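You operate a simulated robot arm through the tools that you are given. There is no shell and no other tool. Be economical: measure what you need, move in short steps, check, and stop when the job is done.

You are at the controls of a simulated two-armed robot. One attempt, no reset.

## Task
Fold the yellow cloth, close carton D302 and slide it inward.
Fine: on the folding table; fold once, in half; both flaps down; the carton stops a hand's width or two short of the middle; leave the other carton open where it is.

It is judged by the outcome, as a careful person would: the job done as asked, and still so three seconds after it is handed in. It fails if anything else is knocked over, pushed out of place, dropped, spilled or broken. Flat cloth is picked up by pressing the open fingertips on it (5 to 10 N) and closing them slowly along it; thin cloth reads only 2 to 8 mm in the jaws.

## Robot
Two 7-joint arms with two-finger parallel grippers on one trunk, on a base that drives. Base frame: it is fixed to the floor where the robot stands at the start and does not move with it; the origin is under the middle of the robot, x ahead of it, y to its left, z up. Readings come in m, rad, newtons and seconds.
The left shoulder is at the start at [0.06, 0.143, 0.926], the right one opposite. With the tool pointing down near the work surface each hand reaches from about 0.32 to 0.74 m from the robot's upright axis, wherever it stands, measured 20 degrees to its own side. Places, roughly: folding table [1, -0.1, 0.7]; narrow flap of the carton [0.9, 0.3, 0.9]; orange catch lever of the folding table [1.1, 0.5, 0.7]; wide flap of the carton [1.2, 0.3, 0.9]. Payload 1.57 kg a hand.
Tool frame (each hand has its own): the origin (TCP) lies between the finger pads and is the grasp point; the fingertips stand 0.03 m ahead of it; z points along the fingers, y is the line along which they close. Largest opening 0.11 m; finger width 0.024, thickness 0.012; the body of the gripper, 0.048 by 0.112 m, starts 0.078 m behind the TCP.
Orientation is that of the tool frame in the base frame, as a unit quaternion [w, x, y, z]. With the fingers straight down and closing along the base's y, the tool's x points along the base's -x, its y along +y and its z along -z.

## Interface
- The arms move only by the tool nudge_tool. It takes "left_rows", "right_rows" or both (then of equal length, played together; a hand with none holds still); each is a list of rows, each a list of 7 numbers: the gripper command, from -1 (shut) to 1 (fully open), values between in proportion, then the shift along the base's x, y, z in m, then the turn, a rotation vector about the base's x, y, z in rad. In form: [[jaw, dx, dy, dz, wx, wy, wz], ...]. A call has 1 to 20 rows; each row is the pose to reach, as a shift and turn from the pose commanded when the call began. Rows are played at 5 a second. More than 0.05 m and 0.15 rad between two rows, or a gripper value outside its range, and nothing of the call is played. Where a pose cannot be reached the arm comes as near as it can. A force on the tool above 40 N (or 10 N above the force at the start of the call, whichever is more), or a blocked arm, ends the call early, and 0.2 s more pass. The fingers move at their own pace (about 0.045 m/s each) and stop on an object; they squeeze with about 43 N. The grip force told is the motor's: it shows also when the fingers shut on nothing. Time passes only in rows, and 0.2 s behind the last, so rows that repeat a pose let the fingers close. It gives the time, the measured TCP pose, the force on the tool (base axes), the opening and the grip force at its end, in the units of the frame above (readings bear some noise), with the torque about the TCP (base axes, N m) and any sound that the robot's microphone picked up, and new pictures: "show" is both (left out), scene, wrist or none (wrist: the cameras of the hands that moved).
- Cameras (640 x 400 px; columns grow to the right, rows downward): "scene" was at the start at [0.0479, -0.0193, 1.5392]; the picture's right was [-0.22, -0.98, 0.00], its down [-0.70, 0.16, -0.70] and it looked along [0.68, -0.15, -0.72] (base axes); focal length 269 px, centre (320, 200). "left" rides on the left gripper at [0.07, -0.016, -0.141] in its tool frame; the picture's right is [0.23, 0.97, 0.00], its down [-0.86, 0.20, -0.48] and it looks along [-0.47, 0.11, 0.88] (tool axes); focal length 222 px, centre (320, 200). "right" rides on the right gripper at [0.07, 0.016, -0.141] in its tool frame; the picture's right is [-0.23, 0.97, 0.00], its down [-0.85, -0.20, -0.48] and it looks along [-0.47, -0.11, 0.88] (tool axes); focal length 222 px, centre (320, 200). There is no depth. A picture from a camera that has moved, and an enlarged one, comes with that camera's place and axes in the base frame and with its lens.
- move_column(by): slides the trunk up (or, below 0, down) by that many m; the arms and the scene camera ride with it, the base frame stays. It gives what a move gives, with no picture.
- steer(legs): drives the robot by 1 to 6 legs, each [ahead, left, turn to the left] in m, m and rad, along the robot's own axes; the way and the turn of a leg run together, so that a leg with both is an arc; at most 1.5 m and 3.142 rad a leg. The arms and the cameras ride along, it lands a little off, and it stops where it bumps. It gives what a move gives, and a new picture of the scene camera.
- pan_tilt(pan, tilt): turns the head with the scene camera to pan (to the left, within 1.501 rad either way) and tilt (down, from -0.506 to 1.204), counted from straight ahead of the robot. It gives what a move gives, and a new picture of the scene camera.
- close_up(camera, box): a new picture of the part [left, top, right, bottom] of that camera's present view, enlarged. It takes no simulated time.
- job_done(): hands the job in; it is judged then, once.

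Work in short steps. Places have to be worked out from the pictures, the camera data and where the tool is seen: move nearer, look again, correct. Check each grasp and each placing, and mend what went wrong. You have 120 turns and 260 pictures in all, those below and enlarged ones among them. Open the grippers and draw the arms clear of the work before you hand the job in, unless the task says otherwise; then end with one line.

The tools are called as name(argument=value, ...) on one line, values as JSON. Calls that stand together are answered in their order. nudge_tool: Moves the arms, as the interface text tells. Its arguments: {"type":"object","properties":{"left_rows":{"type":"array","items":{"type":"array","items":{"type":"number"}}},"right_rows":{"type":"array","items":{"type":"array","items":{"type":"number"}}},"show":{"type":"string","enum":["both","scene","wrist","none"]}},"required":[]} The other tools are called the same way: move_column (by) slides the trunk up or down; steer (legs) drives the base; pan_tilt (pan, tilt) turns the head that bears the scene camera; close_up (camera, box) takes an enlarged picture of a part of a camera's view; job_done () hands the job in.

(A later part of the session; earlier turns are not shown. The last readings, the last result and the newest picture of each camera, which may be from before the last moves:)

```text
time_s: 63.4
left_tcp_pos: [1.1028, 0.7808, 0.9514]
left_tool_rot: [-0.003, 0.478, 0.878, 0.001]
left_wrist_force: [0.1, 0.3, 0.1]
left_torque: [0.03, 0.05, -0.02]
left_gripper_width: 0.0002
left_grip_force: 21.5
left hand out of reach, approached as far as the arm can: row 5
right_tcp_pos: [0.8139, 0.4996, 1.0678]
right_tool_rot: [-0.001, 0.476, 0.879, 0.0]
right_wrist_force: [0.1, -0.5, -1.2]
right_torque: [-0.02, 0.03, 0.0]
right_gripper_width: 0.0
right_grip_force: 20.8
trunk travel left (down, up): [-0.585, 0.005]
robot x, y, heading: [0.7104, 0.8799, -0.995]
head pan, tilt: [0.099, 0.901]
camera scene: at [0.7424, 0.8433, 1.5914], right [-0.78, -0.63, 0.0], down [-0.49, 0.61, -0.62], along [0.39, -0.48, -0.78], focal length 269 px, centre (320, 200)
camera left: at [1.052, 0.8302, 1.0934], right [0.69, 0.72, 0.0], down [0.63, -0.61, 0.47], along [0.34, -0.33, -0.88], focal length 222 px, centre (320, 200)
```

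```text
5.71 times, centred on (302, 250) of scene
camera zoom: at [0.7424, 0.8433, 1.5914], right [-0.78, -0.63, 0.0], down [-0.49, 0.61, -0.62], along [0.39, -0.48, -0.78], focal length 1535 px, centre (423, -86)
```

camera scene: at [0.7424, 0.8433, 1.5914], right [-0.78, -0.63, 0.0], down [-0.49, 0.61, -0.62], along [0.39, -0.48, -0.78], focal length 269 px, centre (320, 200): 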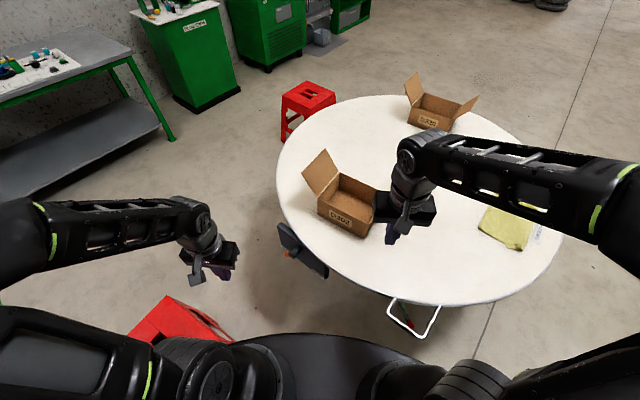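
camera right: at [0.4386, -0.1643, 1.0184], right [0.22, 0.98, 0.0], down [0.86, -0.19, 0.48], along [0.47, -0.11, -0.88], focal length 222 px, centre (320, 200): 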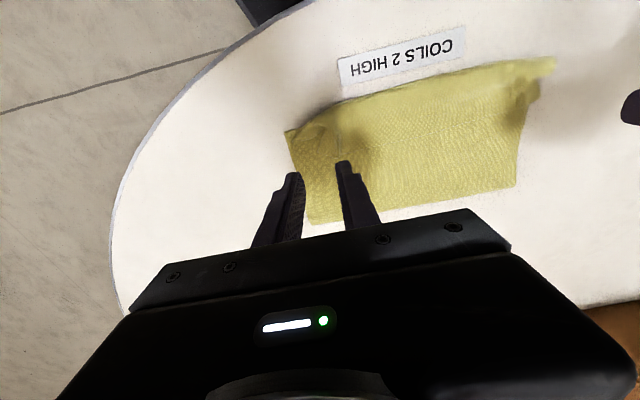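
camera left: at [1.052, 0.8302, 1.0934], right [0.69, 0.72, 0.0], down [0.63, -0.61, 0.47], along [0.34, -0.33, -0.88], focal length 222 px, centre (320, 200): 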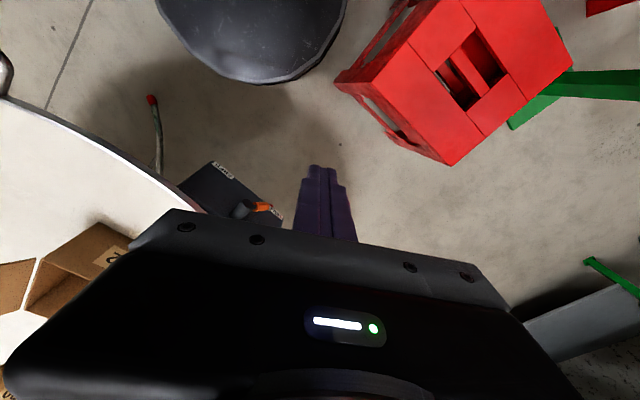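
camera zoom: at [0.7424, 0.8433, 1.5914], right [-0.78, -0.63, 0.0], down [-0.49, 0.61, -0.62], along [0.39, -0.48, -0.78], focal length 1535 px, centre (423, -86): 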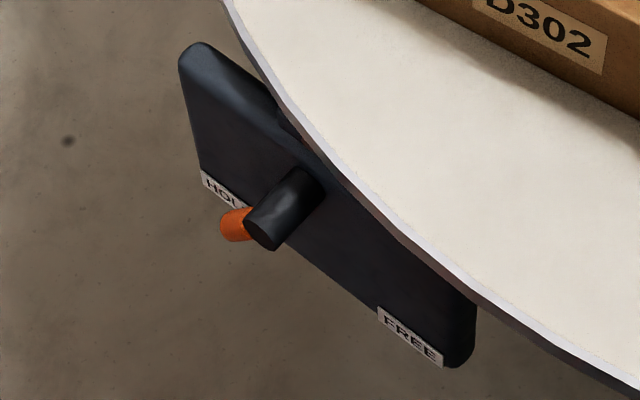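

The lever points squarely at HOLD against its stop, so the table is held; I leave it alone. Now I inspect the narrow flap's tab using the right wrist camera.

nudge_tool(right_rows=[[-1, -0.03, -0.02, 0.0, 0, 0, 0], [-1, -0.06, -0.05, 0.0, 0, 0, 0], [-1, -0.09, -0.08, 0.0, 0, 0, 0], [-1, -0.11, -0.11, 0.0, 0, 0, 0]])

close_up(camera="scene", box=[295, 140, 395, 250])

```text
time_s: 64.4
left_tcp_pos: [1.1019, 0.7823, 0.9527]
left_tool_rot: [-0.002, 0.478, 0.878, 0.0]
left_wrist_force: [0.7, 0.6, 0.2]
left_torque: [0.01, -0.03, 0.04]
left_gripper_width: 0.0
left_grip_force: 21.0
right_tcp_pos: [0.7028, 0.3882, 1.0679]
right_tool_rot: [0.001, 0.476, 0.879, 0.0]
right_wrist_force: [-0.5, -0.4, -0.7]
right_torque: [0.01, -0.01, -0.01]
right_gripper_width: 0.0
right_grip_force: 21.2
trunk travel left (down, up): [-0.585, 0.005]
robot x, y, heading: [0.7122, 0.8788, -0.994]
head pan, tilt: [0.099, 0.901]
camera scene: at [0.741, 0.8445, 1.5915], right [-0.78, -0.63, 0.0], down [-0.49, 0.61, -0.62], along [0.39, -0.48, -0.78], focal length 269 px, centre (320, 200)
camera right: at [0.6771, 0.457, 1.2088], right [0.94, 0.34, 0.0], down [0.3, -0.82, 0.48], along [0.17, -0.45, -0.88], focal length 222 px, centre (320, 200)
```

scene: 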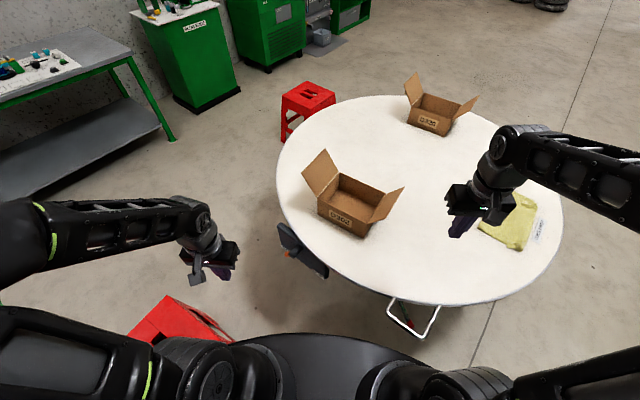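
right: 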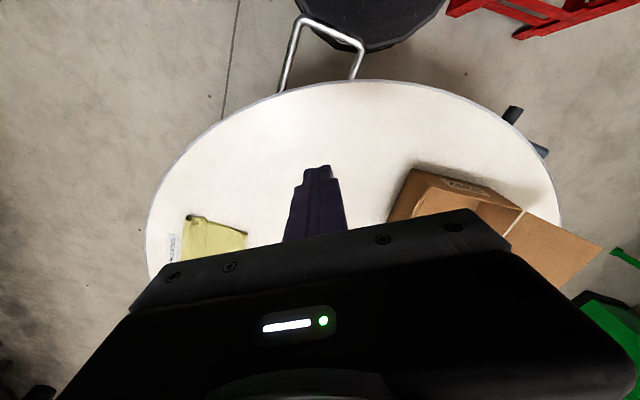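

```text
3.64 times, centred on (345, 195) of scene
camera zoom: at [0.741, 0.8445, 1.5915], right [-0.78, -0.63, 0.0], down [-0.49, 0.61, -0.62], along [0.39, -0.48, -0.78], focal length 977 px, centre (229, 218)
```

zoom: 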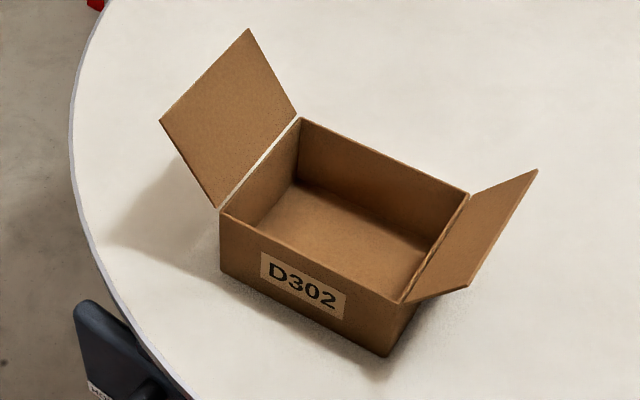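

The view is clear: the wide flap leans out from (1.13, z 0.84) to (1.20, z 0.93); the narrow one to (0.885, z 0.916), with its tab on the outer face, so the wide flap goes down first and the narrow on top. I bring the left hand, closed and tilted, behind the wide flap.

nudge_tool(left_rows=[[-1, 0, -0.01, 0.04, 0, 0, 0], [-1, 0.01, -0.02, 0.08, -0.03, -0.02, 0], [-1, 0.02, -0.045, 0.115, -0.06, -0.04, 0], [-1, 0.04, -0.085, 0.12, -0.09, -0.06, 0], [-1, 0.06, -0.13, 0.12, -0.12, -0.08, 0], [-1, 0.08, -0.17, 0.12, -0.15, -0.1, 0], [-1, 0.1, -0.21, 0.12, -0.18, -0.12, 0], [-1, 0.12, -0.25, 0.12, -0.21, -0.14, 0], [-1, 0.14, -0.29, 0.12, -0.24, -0.16, 0], [-1, 0.15, -0.33, 0.12, -0.27, -0.18, 0], [-1, 0.155, -0.37, 0.12, -0.293, -0.191, 0], [-1, 0.155, -0.41, 0.12, -0.293, -0.191, 0], [-1, 0.155, -0.45, 0.12, -0.293, -0.191, 0], [-1, 0.155, -0.47, 0.12, -0.293, -0.191, 0]])

```text
time_s: 67.4
left_tcp_pos: [1.2542, 0.318, 1.0692]
left_tool_rot: [0.152, 0.47, 0.866, -0.082]
left_wrist_force: [0.7, 0.2, -0.3]
left_torque: [0.03, 0.03, 0.0]
left_gripper_width: 0.0
left_grip_force: 20.9
left hand out of reach, approached as far as the arm can: row 14
right_tcp_pos: [0.7032, 0.3899, 1.0681]
right_tool_rot: [0.001, 0.477, 0.879, -0.001]
right_wrist_force: [0.1, 0.6, 0.0]
right_torque: [-0.01, 0.0, 0.0]
right_gripper_width: 0.0
right_grip_force: 21.6
trunk travel left (down, up): [-0.585, 0.005]
robot x, y, heading: [0.7105, 0.8827, -0.995]
head pan, tilt: [0.099, 0.901]
camera scene: at [0.7407, 0.8451, 1.5916], right [-0.78, -0.63, 0.0], down [-0.49, 0.61, -0.62], along [0.39, -0.48, -0.78], focal length 269 px, centre (320, 200)
camera left: at [1.1782, 0.4035, 1.1785], right [0.7, 0.71, -0.08], down [0.52, -0.43, 0.74], along [0.49, -0.56, -0.67], focal length 222 px, centre (320, 200)
```

scene: 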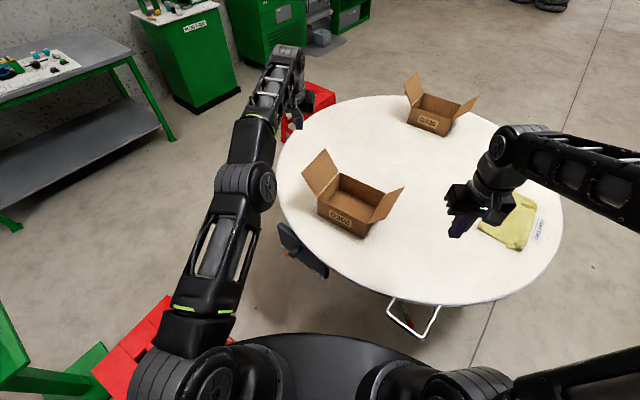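
left: 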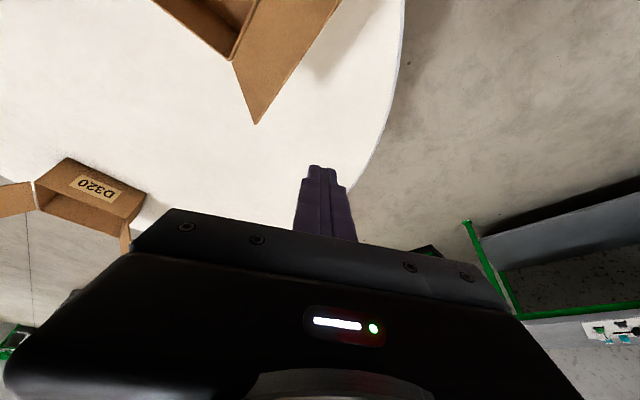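

The flap's far corner is at (1.206, 0.235), my fingers are behind it at x 1.254. I lower behind the flap to TCP z≈0.92.

nudge_tool(left_rows=[[-1, 0.0, 0, -0.04, 0, 0, 0], [-1, 0.0, 0, -0.08, 0, 0, 0], [-1, 0.0, 0, -0.12, 0, 0, 0], [-1, 0.0, 0, -0.15, 0, 0, 0]])

```text
time_s: 68.4
left_tcp_pos: [1.2538, 0.3174, 0.9173]
left_tool_rot: [0.153, 0.469, 0.866, -0.083]
left_wrist_force: [0.2, 0.5, 0.8]
left_torque: [0.0, -0.01, -0.01]
left_gripper_width: 0.0001
left_grip_force: 21.4
right_tcp_pos: [0.7029, 0.3889, 1.068]
right_tool_rot: [0.001, 0.477, 0.879, -0.001]
right_wrist_force: [0.7, 0.1, 0.9]
right_torque: [0.02, -0.01, 0.01]
right_gripper_width: 0.0001
right_grip_force: 21.2
trunk travel left (down, up): [-0.585, 0.005]
robot x, y, heading: [0.7141, 0.8811, -0.994]
head pan, tilt: [0.099, 0.901]
camera scene: at [0.7413, 0.8447, 1.5915], right [-0.78, -0.63, 0.0], down [-0.49, 0.61, -0.62], along [0.39, -0.48, -0.78], focal length 269 px, centre (320, 200)
camera left: at [1.1786, 0.4025, 1.0275], right [0.7, 0.71, -0.08], down [0.52, -0.43, 0.74], along [0.49, -0.56, -0.67], focal length 222 px, centre (320, 200)
```

scene: 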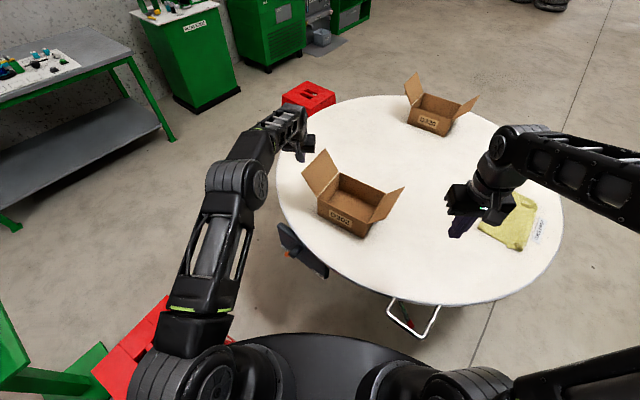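
left: 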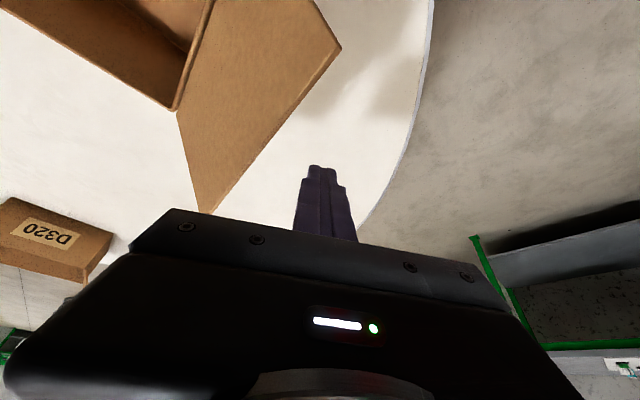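

Clear behind. I sweep slowly toward -x to tip the wide flap inwards.

nudge_tool(left_rows=[[-1, -0.02, -0.002, 0, 0, 0, 0], [-1, -0.04, -0.004, 0, 0, 0, 0], [-1, -0.06, -0.006, 0, 0, 0, 0], [-1, -0.08, -0.008, 0.003, 0, 0, 0], [-1, -0.1, -0.01, 0.006, 0, 0, 0], [-1, -0.12, -0.012, 0.008, 0, 0, 0]])

```text
time_s: 69.8
left_tcp_pos: [1.1364, 0.3066, 0.9274]
left_tool_rot: [0.153, 0.47, 0.865, -0.082]
left_wrist_force: [0.2, 0.3, -0.2]
left_torque: [0.02, -0.03, -0.02]
left_gripper_width: 0.0002
left_grip_force: 21.4
right_tcp_pos: [0.7029, 0.3895, 1.0679]
right_tool_rot: [0.001, 0.476, 0.879, -0.001]
right_wrist_force: [1.2, 0.0, 0.4]
right_torque: [0.02, -0.04, 0.0]
right_gripper_width: 0.0
right_grip_force: 21.2
trunk travel left (down, up): [-0.585, 0.005]
robot x, y, heading: [0.7083, 0.88, -0.993]
head pan, tilt: [0.099, 0.901]
camera scene: at [0.7404, 0.8449, 1.5915], right [-0.78, -0.63, 0.0], down [-0.49, 0.61, -0.62], along [0.39, -0.48, -0.78], focal length 269 px, centre (320, 200)
camera left: at [1.0613, 0.3921, 1.0367], right [0.7, 0.71, -0.08], down [0.52, -0.43, 0.74], along [0.49, -0.56, -0.67], focal length 222 px, centre (320, 200)
```

scene: 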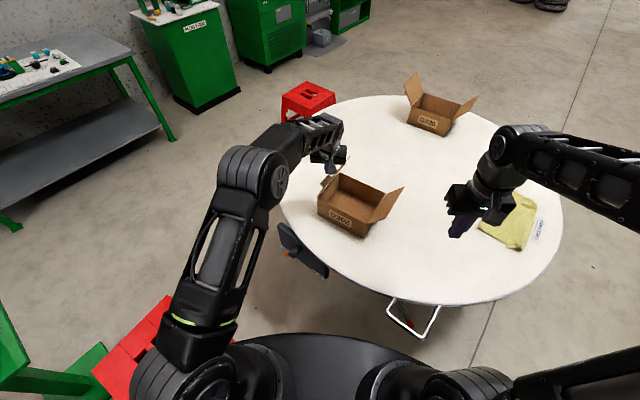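
left: 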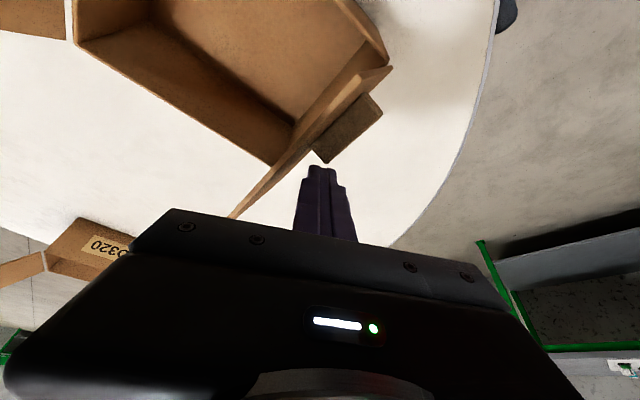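

The flap is nearly upright (it carries a small cleat on its outer face). I continue past vertical.

nudge_tool(left_rows=[[-1, -0.02, -0.002, 0.005, 0, 0, 0], [-1, -0.04, -0.004, 0.01, 0, 0, 0], [-1, -0.06, -0.006, 0.01, 0, 0, 0], [-1, -0.08, -0.008, 0.005, 0, 0, 0], [-1, -0.1, -0.01, -0.005, 0, 0, 0]])

```text
time_s: 71.0
left_tcp_pos: [1.0359, 0.297, 0.9215]
left_tool_rot: [0.154, 0.469, 0.866, -0.082]
left_wrist_force: [0.1, 0.1, -0.3]
left_torque: [-0.01, 0.01, 0.0]
left_gripper_width: 0.0001
left_grip_force: 21.2
right_tcp_pos: [0.7017, 0.3896, 1.0672]
right_tool_rot: [0.001, 0.477, 0.879, -0.001]
right_wrist_force: [0.3, 0.1, 0.4]
right_torque: [-0.02, -0.01, -0.03]
right_gripper_width: 0.0
right_grip_force: 21.9
trunk travel left (down, up): [-0.585, 0.005]
robot x, y, heading: [0.7152, 0.8817, -0.995]
head pan, tilt: [0.099, 0.901]
camera scene: at [0.7404, 0.8446, 1.5915], right [-0.78, -0.63, 0.0], down [-0.49, 0.61, -0.62], along [0.39, -0.48, -0.78], focal length 269 px, centre (320, 200)
camera left: at [0.96, 0.3815, 1.0313], right [0.7, 0.71, -0.08], down [0.52, -0.43, 0.74], along [0.49, -0.56, -0.67], focal length 222 px, centre (320, 200)
```

scene: 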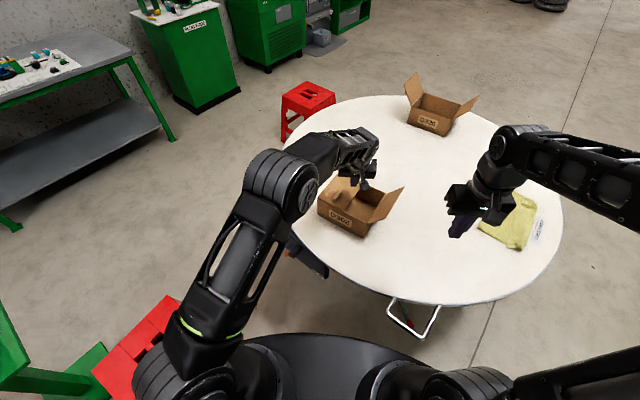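
left: 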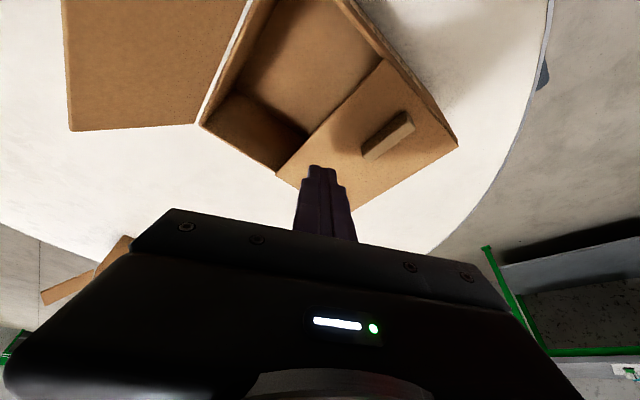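

The wide flap has dropped in. I zoom in to see whether it lies flat.

close_up(camera="left", box=[180, 0, 500, 200])

close_up(camera="scene", box=[295, 150, 415, 250])

```text
2.00 times, centred on (340, 100) of left
camera zoom: at [0.96, 0.3815, 1.0313], right [0.7, 0.71, -0.08], down [0.52, -0.43, 0.74], along [0.49, -0.56, -0.67], focal length 444 px, centre (280, 400)
```

zoom: 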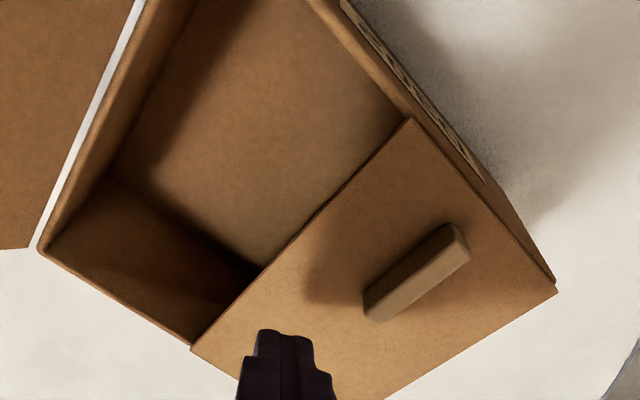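

```text
4.00 times, centred on (355, 200) of scene
camera zoom: at [0.7404, 0.8446, 1.5915], right [-0.78, -0.63, 0.0], down [-0.49, 0.61, -0.62], along [0.39, -0.48, -0.78], focal length 1075 px, centre (180, 200)
```

zoom: 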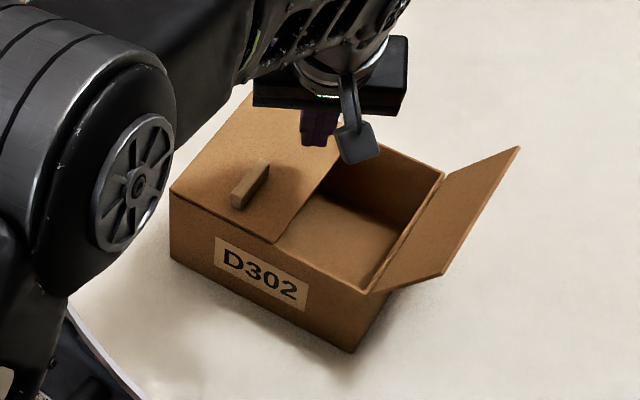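

The wide flap lies flat and the carton hasn't moved. I withdraw the left hand upwards and away, and bring the right hand down outside the narrow flap.

nudge_tool(left_rows=[[-1, 0.0, 0.0, 0.04, 0, 0, 0], [-1, 0.0, 0.0, 0.08, 0, 0, 0], [-1, 0.01, 0.01, 0.12, 0, 0, 0], [-1, 0.03, 0.04, 0.14, 0.03, 0.02, 0], [-1, 0.05, 0.08, 0.14, 0.06, 0.04, 0], [-1, 0.07, 0.12, 0.14, 0.1, 0.06, 0], [-1, 0.08, 0.16, 0.14, 0.15, 0.1, 0], [-1, 0.08, 0.2, 0.14, 0.2, 0.13, 0], [-1, 0.08, 0.24, 0.14, 0.25, 0.16, 0], [-1, 0.08, 0.26, 0.14, 0.293, 0.191, 0]], right_rows=[[-1, 0.02, -0.03, 0, 0, 0, 0], [-1, 0.05, -0.06, 0, 0, 0, 0], [-1, 0.08, -0.09, 0, 0, 0, 0], [-1, 0.11, -0.105, 0, 0, 0, 0], [-1, 0.12, -0.105, -0.03, 0, 0, 0], [-1, 0.12, -0.105, -0.06, 0, 0, 0], [-1, 0.12, -0.105, -0.09, 0, 0, 0], [-1, 0.12, -0.105, -0.12, 0, 0, 0], [-1, 0.12, -0.105, -0.14, 0, 0, 0], [-1, 0.12, -0.105, -0.16, 0, 0, 0]])

```text
time_s: 73.2
left_tcp_pos: [1.1151, 0.5581, 1.0622]
left_tool_rot: [-0.001, 0.476, 0.879, 0.0]
left_wrist_force: [0.3, 0.3, -0.9]
left_torque: [0.01, 0.01, -0.03]
left_gripper_width: 0.0
left_grip_force: 21.1
right_tcp_pos: [0.8226, 0.285, 0.9078]
right_tool_rot: [0.001, 0.476, 0.879, -0.001]
right_wrist_force: [-0.4, 0.0, 0.1]
right_torque: [0.01, -0.03, 0.01]
right_gripper_width: 0.0
right_grip_force: 21.0
trunk travel left (down, up): [-0.585, 0.005]
robot x, y, heading: [0.7123, 0.8806, -0.993]
head pan, tilt: [0.099, 0.901]
camera scene: at [0.7414, 0.8444, 1.5915], right [-0.78, -0.63, 0.0], down [-0.49, 0.61, -0.62], along [0.39, -0.48, -0.78], focal length 269 px, centre (320, 200)
camera right: at [0.7972, 0.3532, 1.0494], right [0.94, 0.34, 0.0], down [0.3, -0.83, 0.48], along [0.16, -0.45, -0.88], focal length 222 px, centre (320, 200)
camera left: at [1.0639, 0.6058, 1.2039], right [0.69, 0.72, 0.0], down [0.63, -0.61, 0.48], along [0.34, -0.33, -0.88], focal length 222 px, centre (320, 200)
```

scene: 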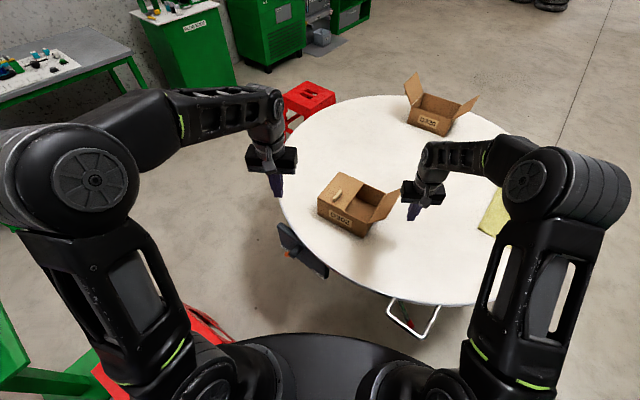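
right: 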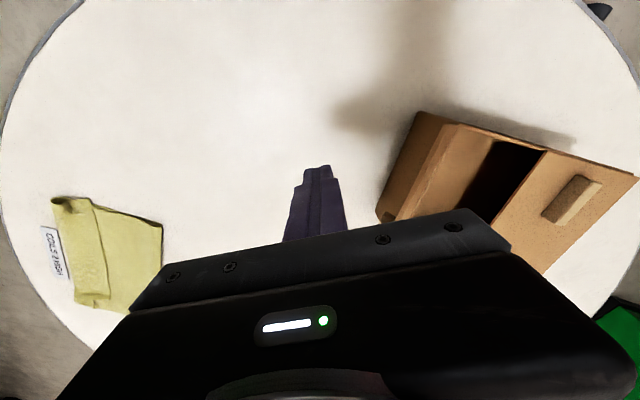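
left: 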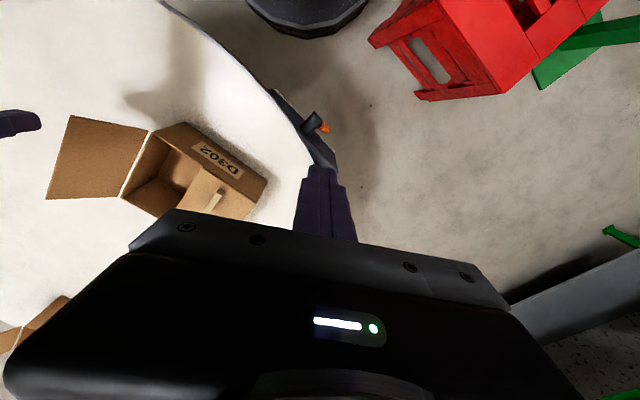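

Right fingers are outside the narrow flap. I sweep toward +x to tip it in.

nudge_tool(right_rows=[[-1, 0.02, 0.002, 0, 0, 0, 0], [-1, 0.04, 0.004, 0, 0, 0, 0], [-1, 0.06, 0.006, 0, 0, 0, 0], [-1, 0.08, 0.008, 0.003, 0, 0, 0], [-1, 0.1, 0.01, 0.008, 0, 0, 0], [-1, 0.12, 0.012, 0.012, 0, 0, 0], [-1, 0.14, 0.014, 0.012, 0, 0, 0], [-1, 0.155, 0.015, 0.008, 0, 0, 0], [-1, 0.17, 0.017, 0.0, 0, 0, 0]])

```text
time_s: 74.3
left_tcp_pos: [1.1142, 0.5598, 1.0618]
left_tool_rot: [0.002, 0.477, 0.879, 0.0]
left_wrist_force: [-0.3, 1.2, -0.4]
left_torque: [0.01, -0.02, -0.02]
left_gripper_width: 0.0
left_grip_force: 21.3
right_tcp_pos: [0.9174, 0.2957, 0.9202]
right_tool_rot: [0.009, 0.478, 0.878, -0.001]
right_wrist_force: [-1.9, 5.2, 15.5]
right_torque: [0.12, -0.15, 0.05]
right_gripper_width: 0.0
right_grip_force: 21.1
trunk travel left (down, up): [-0.585, 0.005]
robot x, y, heading: [0.7085, 0.8812, -0.995]
head pan, tilt: [0.099, 0.901]
stopped in row 5 (right hand): the force on the tool passed its limit (the readings are from after the stop); the commanded pose is now the measured one
camera scene: at [0.7401, 0.8476, 1.5914], right [-0.78, -0.63, 0.0], down [-0.49, 0.61, -0.62], along [0.39, -0.49, -0.78], focal length 269 px, centre (320, 200)
camera right: at [0.8896, 0.3646, 1.0603], right [0.94, 0.34, 0.01], down [0.29, -0.82, 0.49], along [0.18, -0.46, -0.87], focal length 222 px, centre (320, 200)
```

scene: 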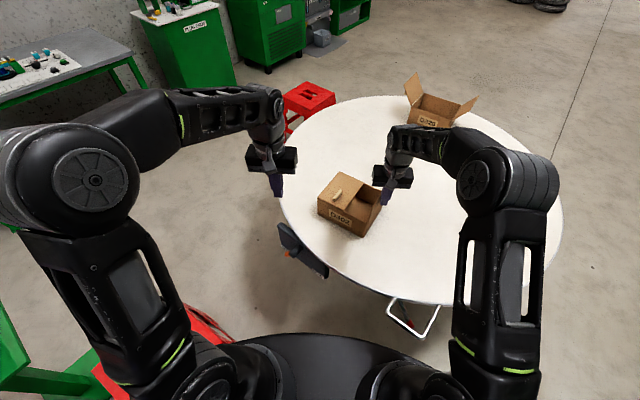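
right: 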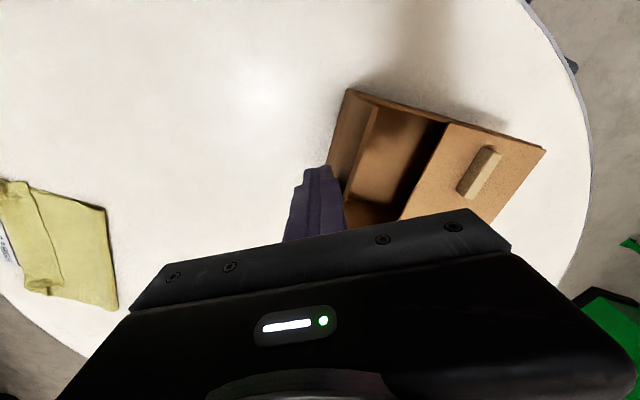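

The push met over 40 N and stopped. I look at how finger, flap and cleat sit.

close_up(camera="scene", box=[310, 150, 430, 250])

close_up(camera="right", box=[270, 60, 560, 240])

```text
4.00 times, centred on (370, 200) of scene
camera zoom: at [0.7401, 0.8476, 1.5914], right [-0.78, -0.63, 0.0], down [-0.49, 0.61, -0.62], along [0.39, -0.49, -0.78], focal length 1075 px, centre (120, 200)
```

zoom: 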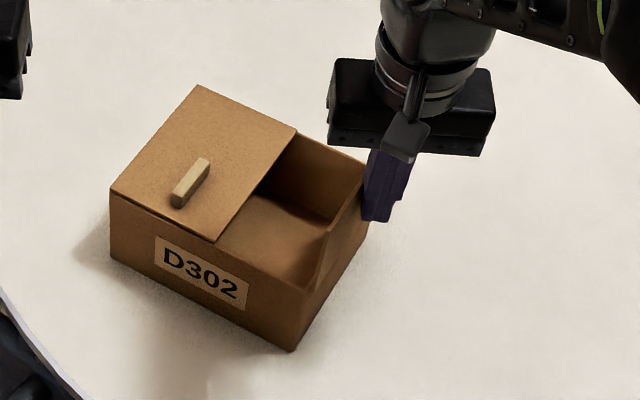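

```text
2.21 times, centred on (415, 150) of right
camera zoom: at [0.8896, 0.3646, 1.0603], right [0.94, 0.34, 0.01], down [0.29, -0.82, 0.49], along [0.18, -0.46, -0.87], focal length 490 px, centre (110, 310)
```

zoom: 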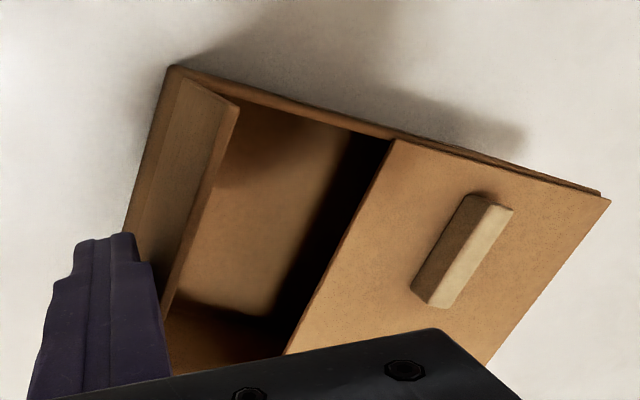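

The flap stands about vertical with its cleat caught under my fingertips. I lift 4 cm to clear the cleat and push on near the flap's top.

nudge_tool(right_rows=[[-1, -0.012, 0, 0.015, 0, 0, 0], [-1, -0.015, 0, 0.03, 0, 0, 0], [-1, -0.015, 0, 0.035, 0, 0, 0], [-1, 0.01, 0.001, 0.035, 0, 0, 0], [-1, 0.03, 0.003, 0.035, 0, 0, 0], [-1, 0.05, 0.005, 0.03, 0, 0, 0]])

```text
time_s: 75.7
left_tcp_pos: [1.1154, 0.5579, 1.0618]
left_tool_rot: [0.0, 0.477, 0.879, 0.0]
left_wrist_force: [0.2, 0.4, 0.2]
left_torque: [0.0, 0.02, -0.03]
left_gripper_width: 0.0
left_grip_force: 20.7
right_tcp_pos: [0.9679, 0.3003, 0.9487]
right_tool_rot: [0.008, 0.477, 0.879, -0.002]
right_wrist_force: [0.8, -0.1, -0.1]
right_torque: [-0.03, 0.04, 0.03]
right_gripper_width: 0.0
right_grip_force: 21.6
trunk travel left (down, up): [-0.585, 0.005]
robot x, y, heading: [0.7134, 0.8803, -0.997]
head pan, tilt: [0.099, 0.901]
camera scene: at [0.7417, 0.8449, 1.5915], right [-0.78, -0.63, 0.0], down [-0.49, 0.61, -0.62], along [0.39, -0.48, -0.78], focal length 269 px, centre (320, 200)
camera right: at [0.9416, 0.3688, 1.0889], right [0.94, 0.34, 0.01], down [0.29, -0.82, 0.49], along [0.17, -0.46, -0.87], focal length 222 px, centre (320, 200)
```

scene: 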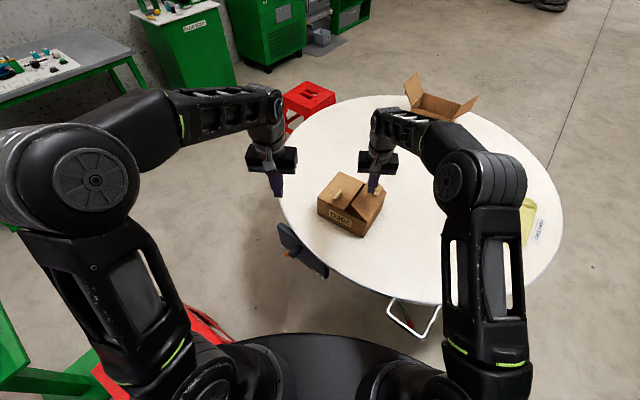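
right: 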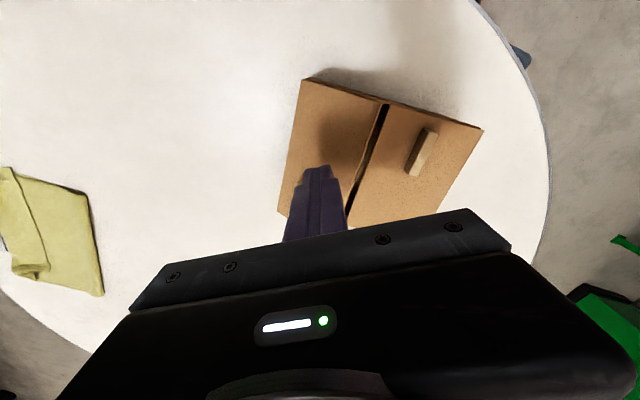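

Both flaps look down; I check closely.

close_up(camera="right", box=[250, 50, 520, 230])

close_up(camera="scene", box=[300, 150, 420, 250])

```text
2.22 times, centred on (385, 140) of right
camera zoom: at [0.9416, 0.3688, 1.0889], right [0.94, 0.34, 0.01], down [0.29, -0.82, 0.49], along [0.17, -0.46, -0.87], focal length 494 px, centre (176, 333)
```

zoom: 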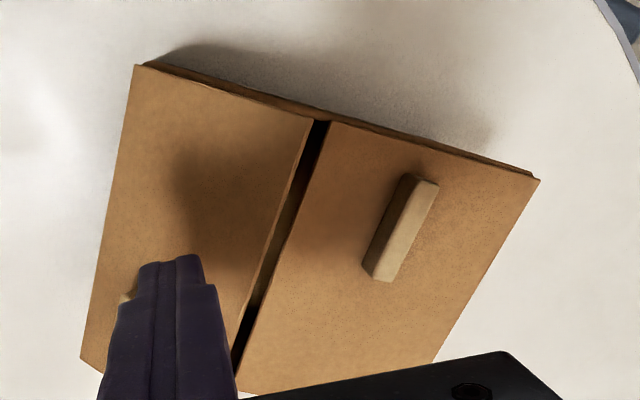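

```text
4.00 times, centred on (360, 200) of scene
camera zoom: at [0.7417, 0.8449, 1.5915], right [-0.78, -0.63, 0.0], down [-0.49, 0.61, -0.62], along [0.39, -0.48, -0.78], focal length 1075 px, centre (160, 200)
```

zoom: 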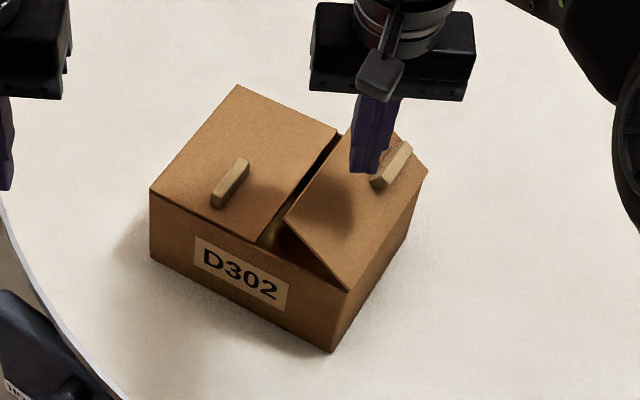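

The narrow flap still stands some 30° up. I press it down with the fingertips near its free edge.

nudge_tool(right_rows=[[-1, 0.02, 0.0, 0.0, 0, 0, 0], [-1, 0.028, 0.0, -0.02, 0, 0, 0], [-1, 0.028, 0.0, -0.04, 0, 0, 0], [-1, 0.028, 0.0, -0.055, 0, 0, 0], [-1, 0.028, 0.0, -0.065, 0, 0, 0], [-1, 0.028, 0.0, -0.07, 0, 0, 0]])

close_up(camera="scene", box=[300, 150, 420, 250])

```text
time_s: 77.1
left_tcp_pos: [1.1145, 0.5571, 1.0635]
left_tool_rot: [0.001, 0.477, 0.879, 0.0]
left_wrist_force: [-0.6, 0.0, 0.6]
left_torque: [-0.01, -0.02, 0.01]
left_gripper_width: 0.0002
left_grip_force: 21.3
right_tcp_pos: [0.9939, 0.3015, 0.8771]
right_tool_rot: [0.007, 0.477, 0.879, -0.001]
right_wrist_force: [-0.7, 0.0, -0.6]
right_torque: [0.0, 0.03, 0.01]
right_gripper_width: 0.0002
right_grip_force: 21.1
trunk travel left (down, up): [-0.585, 0.005]
robot x, y, heading: [0.7062, 0.8836, -0.989]
head pan, tilt: [0.099, 0.901]
camera scene: at [0.7409, 0.8449, 1.5915], right [-0.78, -0.63, 0.0], down [-0.49, 0.61, -0.62], along [0.39, -0.48, -0.78], focal length 269 px, centre (320, 200)
camera right: at [0.9681, 0.3685, 1.0177], right [0.94, 0.34, 0.01], down [0.29, -0.82, 0.49], along [0.17, -0.46, -0.87], focal length 222 px, centre (320, 200)
```

scene: 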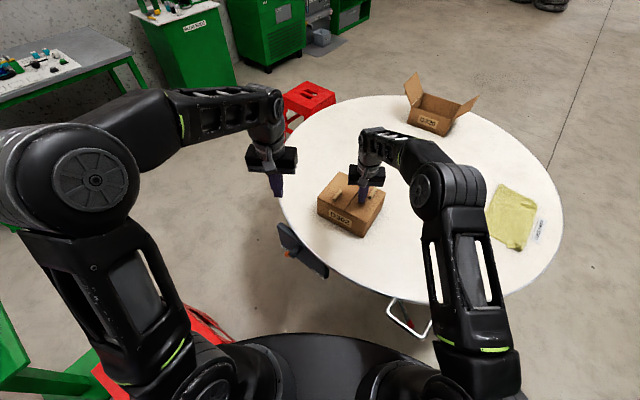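
right: 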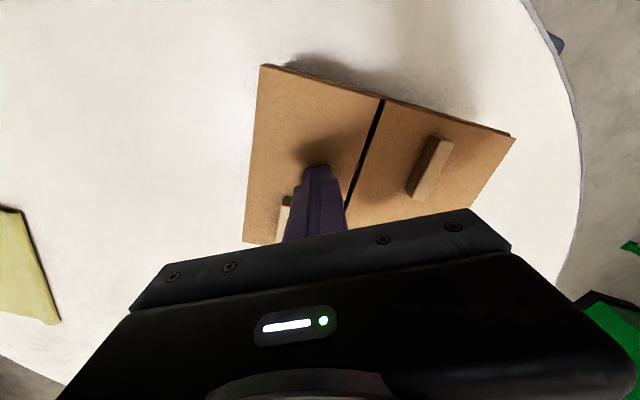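

```text
4.00 times, centred on (360, 200) of scene
camera zoom: at [0.7409, 0.8449, 1.5915], right [-0.78, -0.63, 0.0], down [-0.49, 0.61, -0.62], along [0.39, -0.48, -0.78], focal length 1075 px, centre (160, 200)
```

zoom: 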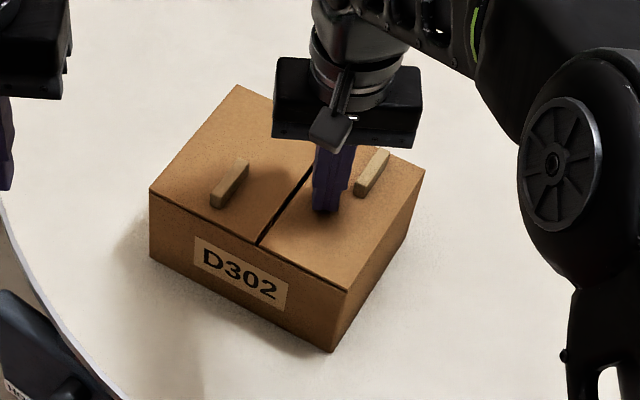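

Both flaps lie flat and flush. I lift the right hand off, move the left hand out of the way, and pre-position the right hand above the outer (label) side with jaws spread along that face and tilted in the push direction.

nudge_tool(left_rows=[[-1, 0, 0.03, 0, 0, 0, 0], [-1, 0, 0.06, 0, 0, 0, 0], [-1, 0, 0.09, 0, 0, 0, 0], [-1, 0, 0.12, 0, 0, 0, 0], [-1, 0, 0.15, 0, 0, 0, 0], [-1, 0, 0.18, 0, 0, 0, 0], [-1, 0, 0.2, 0, 0, 0, 0], [-1, 0, 0.2, 0, 0, 0, 0], [-1, 0, 0.2, 0, 0, 0, 0], [-1, 0, 0.2, 0, 0, 0, 0]], right_rows=[[-1, 0, 0, 0.04, 0, 0, 0], [-1, 0, 0, 0.08, 0, 0, 0], [-0.5, 0, 0, 0.12, 0, 0, 0], [0, 0, 0, 0.15, 0, 0, 0], [0.6, 0.005, 0.02, 0.15, -0.075, -0.027, -0.09], [0.6, 0.015, 0.05, 0.15, -0.15, -0.054, -0.18], [0.6, 0.025, 0.08, 0.15, -0.225, -0.081, -0.27], [0.6, 0.035, 0.11, 0.15, -0.303, -0.109, -0.363], [0.6, 0.042, 0.14, 0.15, -0.379, -0.136, -0.4535], [0.6, 0.042, 0.14, 0.15, -0.379, -0.136, -0.4535]])

close_up(camera="scene", box=[300, 150, 420, 250])

```text
time_s: 79.3
left_tcp_pos: [1.113, 0.7586, 1.0602]
left_tool_rot: [-0.001, 0.478, 0.879, 0.001]
left_wrist_force: [0.2, 0.0, -0.7]
left_torque: [0.0, 0.01, -0.01]
left_gripper_width: 0.0
left_grip_force: 21.3
right_tcp_pos: [1.035, 0.4372, 1.0264]
right_tool_rot: [0.155, 0.65, 0.732, -0.135]
right_wrist_force: [-0.5, -0.4, 0.0]
right_torque: [0.0, -0.01, 0.02]
right_gripper_width: 0.0878
right_grip_force: 0.0
trunk travel left (down, up): [-0.585, 0.005]
robot x, y, heading: [0.7086, 0.8784, -0.997]
head pan, tilt: [0.099, 0.901]
camera scene: at [0.7407, 0.8441, 1.5915], right [-0.78, -0.63, 0.0], down [-0.49, 0.61, -0.62], along [0.39, -0.48, -0.78], focal length 269 px, centre (320, 200)
camera right: at [1.0357, 0.56, 1.128], right [0.99, -0.09, 0.09], down [-0.13, -0.61, 0.78], along [-0.01, -0.79, -0.62], focal length 222 px, centre (320, 200)
camera left: at [1.0617, 0.8068, 1.2012], right [0.69, 0.72, 0.0], down [0.63, -0.61, 0.48], along [0.35, -0.33, -0.88], focal length 222 px, centre (320, 200)
```

scene: 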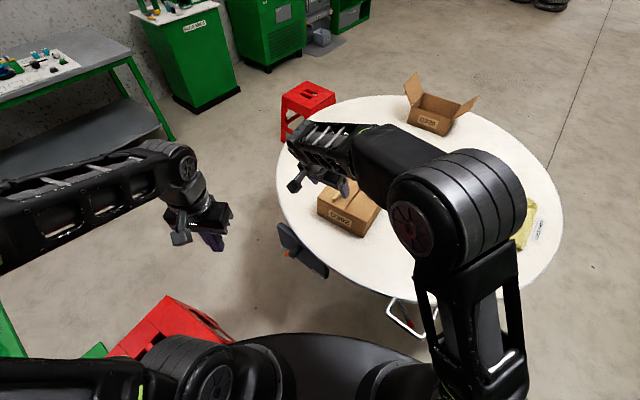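
right: 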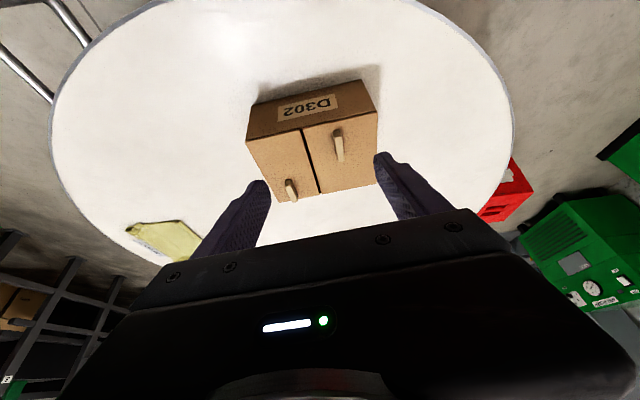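
left: 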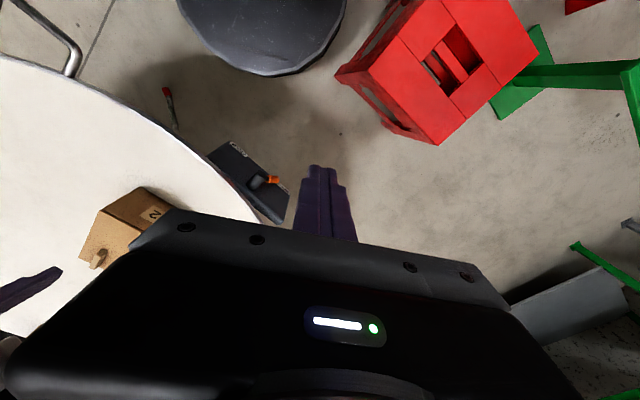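

```text
4.00 times, centred on (360, 200) of scene
camera zoom: at [0.7407, 0.8441, 1.5915], right [-0.78, -0.63, 0.0], down [-0.49, 0.61, -0.62], along [0.39, -0.48, -0.78], focal length 1075 px, centre (160, 200)
```

zoom: 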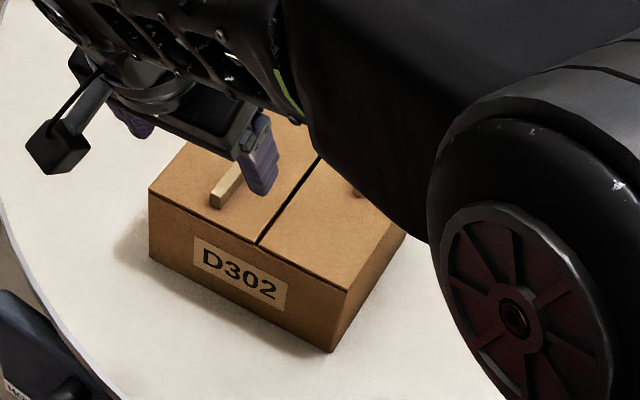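

Both flaps stay down on their own. I lower the right hand outside the label face to TCP z≈0.80.

nudge_tool(right_rows=[[0.6, 0, 0, -0.045, 0, 0, 0], [0.6, 0, 0, -0.09, 0, 0, 0], [0.6, 0, 0, -0.135, 0, 0, 0], [0.6, 0, 0, -0.175, 0, 0, 0], [0.6, 0, 0, -0.205, 0, 0, 0], [0.6, 0, 0, -0.226, 0, 0, 0]])

```text
time_s: 80.7
left_tcp_pos: [1.1126, 0.7578, 1.0594]
left_tool_rot: [0.0, 0.477, 0.879, 0.001]
left_wrist_force: [-0.4, 0.4, 0.0]
left_torque: [0.0, 0.0, 0.03]
left_gripper_width: 0.0001
left_grip_force: 21.3
right_tcp_pos: [1.0338, 0.4418, 0.801]
right_tool_rot: [0.154, 0.65, 0.732, -0.135]
right_wrist_force: [-0.7, -0.3, 0.5]
right_torque: [-0.01, 0.0, -0.01]
right_gripper_width: 0.0884
right_grip_force: 0.0
trunk travel left (down, up): [-0.585, 0.005]
robot x, y, heading: [0.709, 0.88, -0.993]
head pan, tilt: [0.099, 0.901]
camera scene: at [0.7411, 0.845, 1.5915], right [-0.78, -0.63, 0.0], down [-0.49, 0.61, -0.62], along [0.39, -0.48, -0.78], focal length 269 px, centre (320, 200)
camera right: at [1.0354, 0.563, 0.9021], right [0.99, -0.09, 0.09], down [-0.13, -0.61, 0.78], along [-0.01, -0.79, -0.62], focal length 222 px, centre (320, 200)
```

scene: 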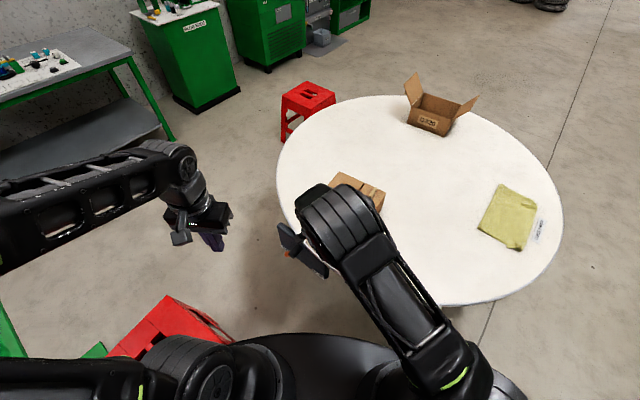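
right: 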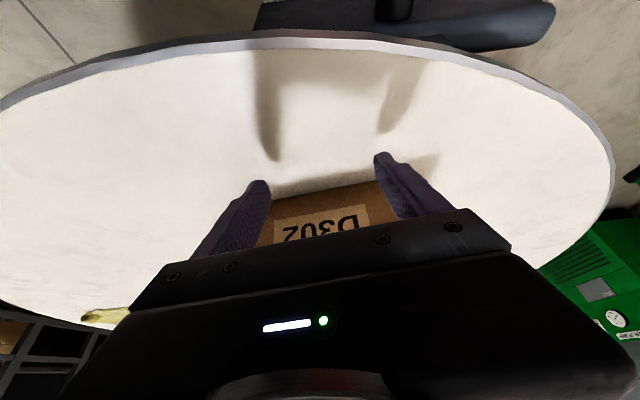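

Table middle fits to (0.96, -0.07), radius 0.59; carton centre is (1.04, 0.29), so it needs to go about 0.18 m inward. I push slowly for the first 0.12 m and check.

nudge_tool(right_rows=[[0.6, -0.0, -0.02, 0, 0, 0, 0], [0.6, -0.001, -0.035, 0, 0, 0, 0], [0.6, -0.002, -0.05, 0, 0, 0, 0], [0.6, -0.003, -0.065, 0, 0, 0, 0], [0.6, -0.005, -0.08, 0, 0, 0, 0], [0.6, -0.006, -0.095, 0, 0, 0, 0], [0.6, -0.008, -0.11, 0, 0, 0, 0], [0.6, -0.009, -0.12, 0, 0, 0, 0]])

```text
time_s: 82.5
left_tcp_pos: [1.1136, 0.7585, 1.0593]
left_tool_rot: [0.0, 0.477, 0.879, 0.0]
left_wrist_force: [0.5, -0.8, 0.0]
left_torque: [-0.01, -0.06, 0.01]
left_gripper_width: 0.0
left_grip_force: 21.6
right_tcp_pos: [1.028, 0.3192, 0.8018]
right_tool_rot: [0.154, 0.65, 0.732, -0.135]
right_wrist_force: [0.2, -0.8, 1.1]
right_torque: [0.03, 0.02, -0.04]
right_gripper_width: 0.0881
right_grip_force: 0.0
trunk travel left (down, up): [-0.585, 0.005]
robot x, y, heading: [0.7111, 0.8777, -0.99]
head pan, tilt: [0.099, 0.901]
camera scene: at [0.7408, 0.845, 1.5915], right [-0.78, -0.63, 0.0], down [-0.49, 0.61, -0.62], along [0.39, -0.48, -0.78], focal length 269 px, centre (320, 200)
camera right: at [1.0289, 0.4409, 0.9026], right [0.99, -0.09, 0.09], down [-0.13, -0.61, 0.78], along [-0.01, -0.79, -0.62], focal length 222 px, centre (320, 200)
```

scene: 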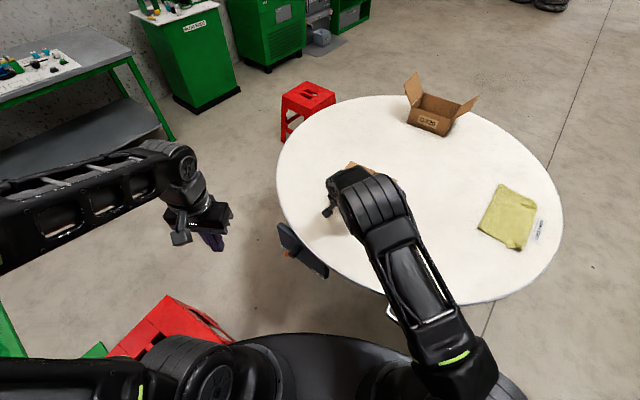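
right: 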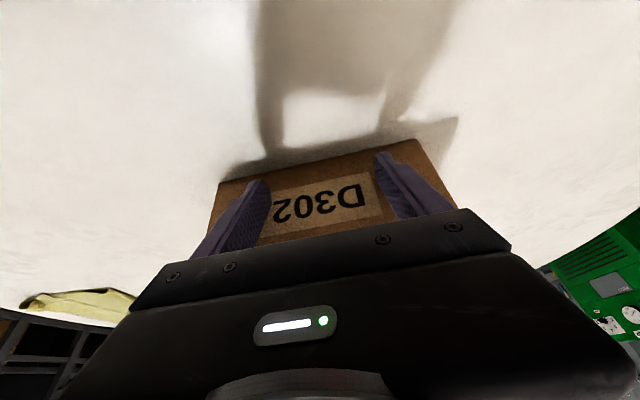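

The carton follows squarely; its outer face is now at y≈0.297 (moved ~0.075 m). Another 0.10 m brings its centre to about (1.02, 0.115).

nudge_tool(right_rows=[[0.6, -0.001, -0.015, 0, 0, 0, 0], [0.6, -0.003, -0.03, 0, 0, 0, 0], [0.6, -0.004, -0.045, 0, 0, 0, 0], [0.6, -0.006, -0.06, 0, 0, 0, 0], [0.6, -0.007, -0.075, 0, 0, 0, 0], [0.6, -0.009, -0.09, 0, 0, 0, 0], [0.6, -0.01, -0.1, 0, 0, 0, 0]])

```text
time_s: 84.1
left_tcp_pos: [1.1124, 0.7598, 1.0592]
left_tool_rot: [0.0, 0.477, 0.879, 0.0]
left_wrist_force: [-0.4, 0.5, -0.7]
left_torque: [0.03, 0.03, 0.03]
left_gripper_width: 0.0003
left_grip_force: 21.3
right_tcp_pos: [1.0168, 0.2191, 0.8013]
right_tool_rot: [0.154, 0.65, 0.731, -0.135]
right_wrist_force: [-0.1, -0.9, 0.0]
right_torque: [0.03, 0.01, 0.02]
right_gripper_width: 0.0884
right_grip_force: 0.0
trunk travel left (down, up): [-0.585, 0.005]
robot x, y, heading: [0.7092, 0.8796, -0.988]
head pan, tilt: [0.099, 0.901]
camera scene: at [0.7408, 0.8449, 1.5915], right [-0.78, -0.63, 0.0], down [-0.49, 0.61, -0.62], along [0.39, -0.48, -0.78], focal length 269 px, centre (320, 200)
camera right: at [1.0181, 0.3412, 0.9024], right [0.99, -0.09, 0.09], down [-0.13, -0.61, 0.78], along [-0.01, -0.79, -0.62], focal length 222 px, centre (320, 200)
```

scene: 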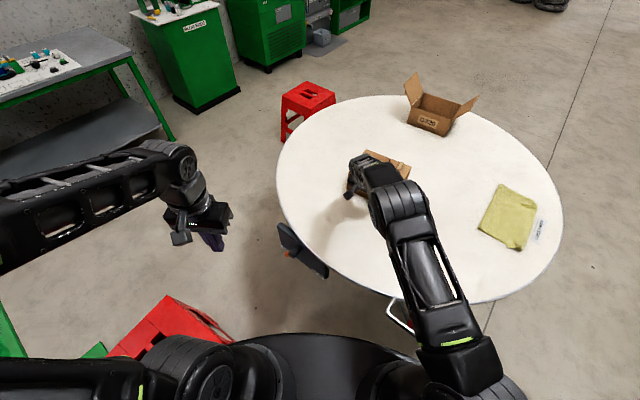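
right: 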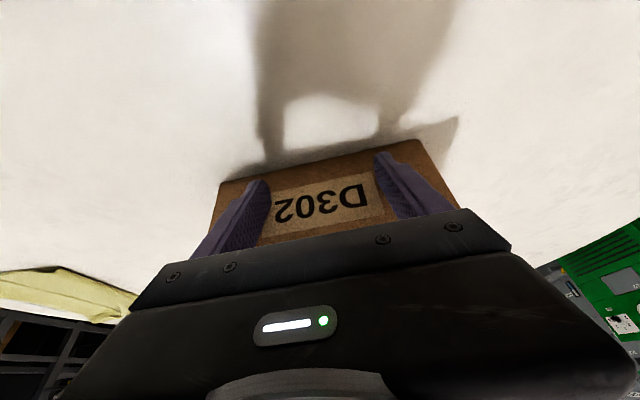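

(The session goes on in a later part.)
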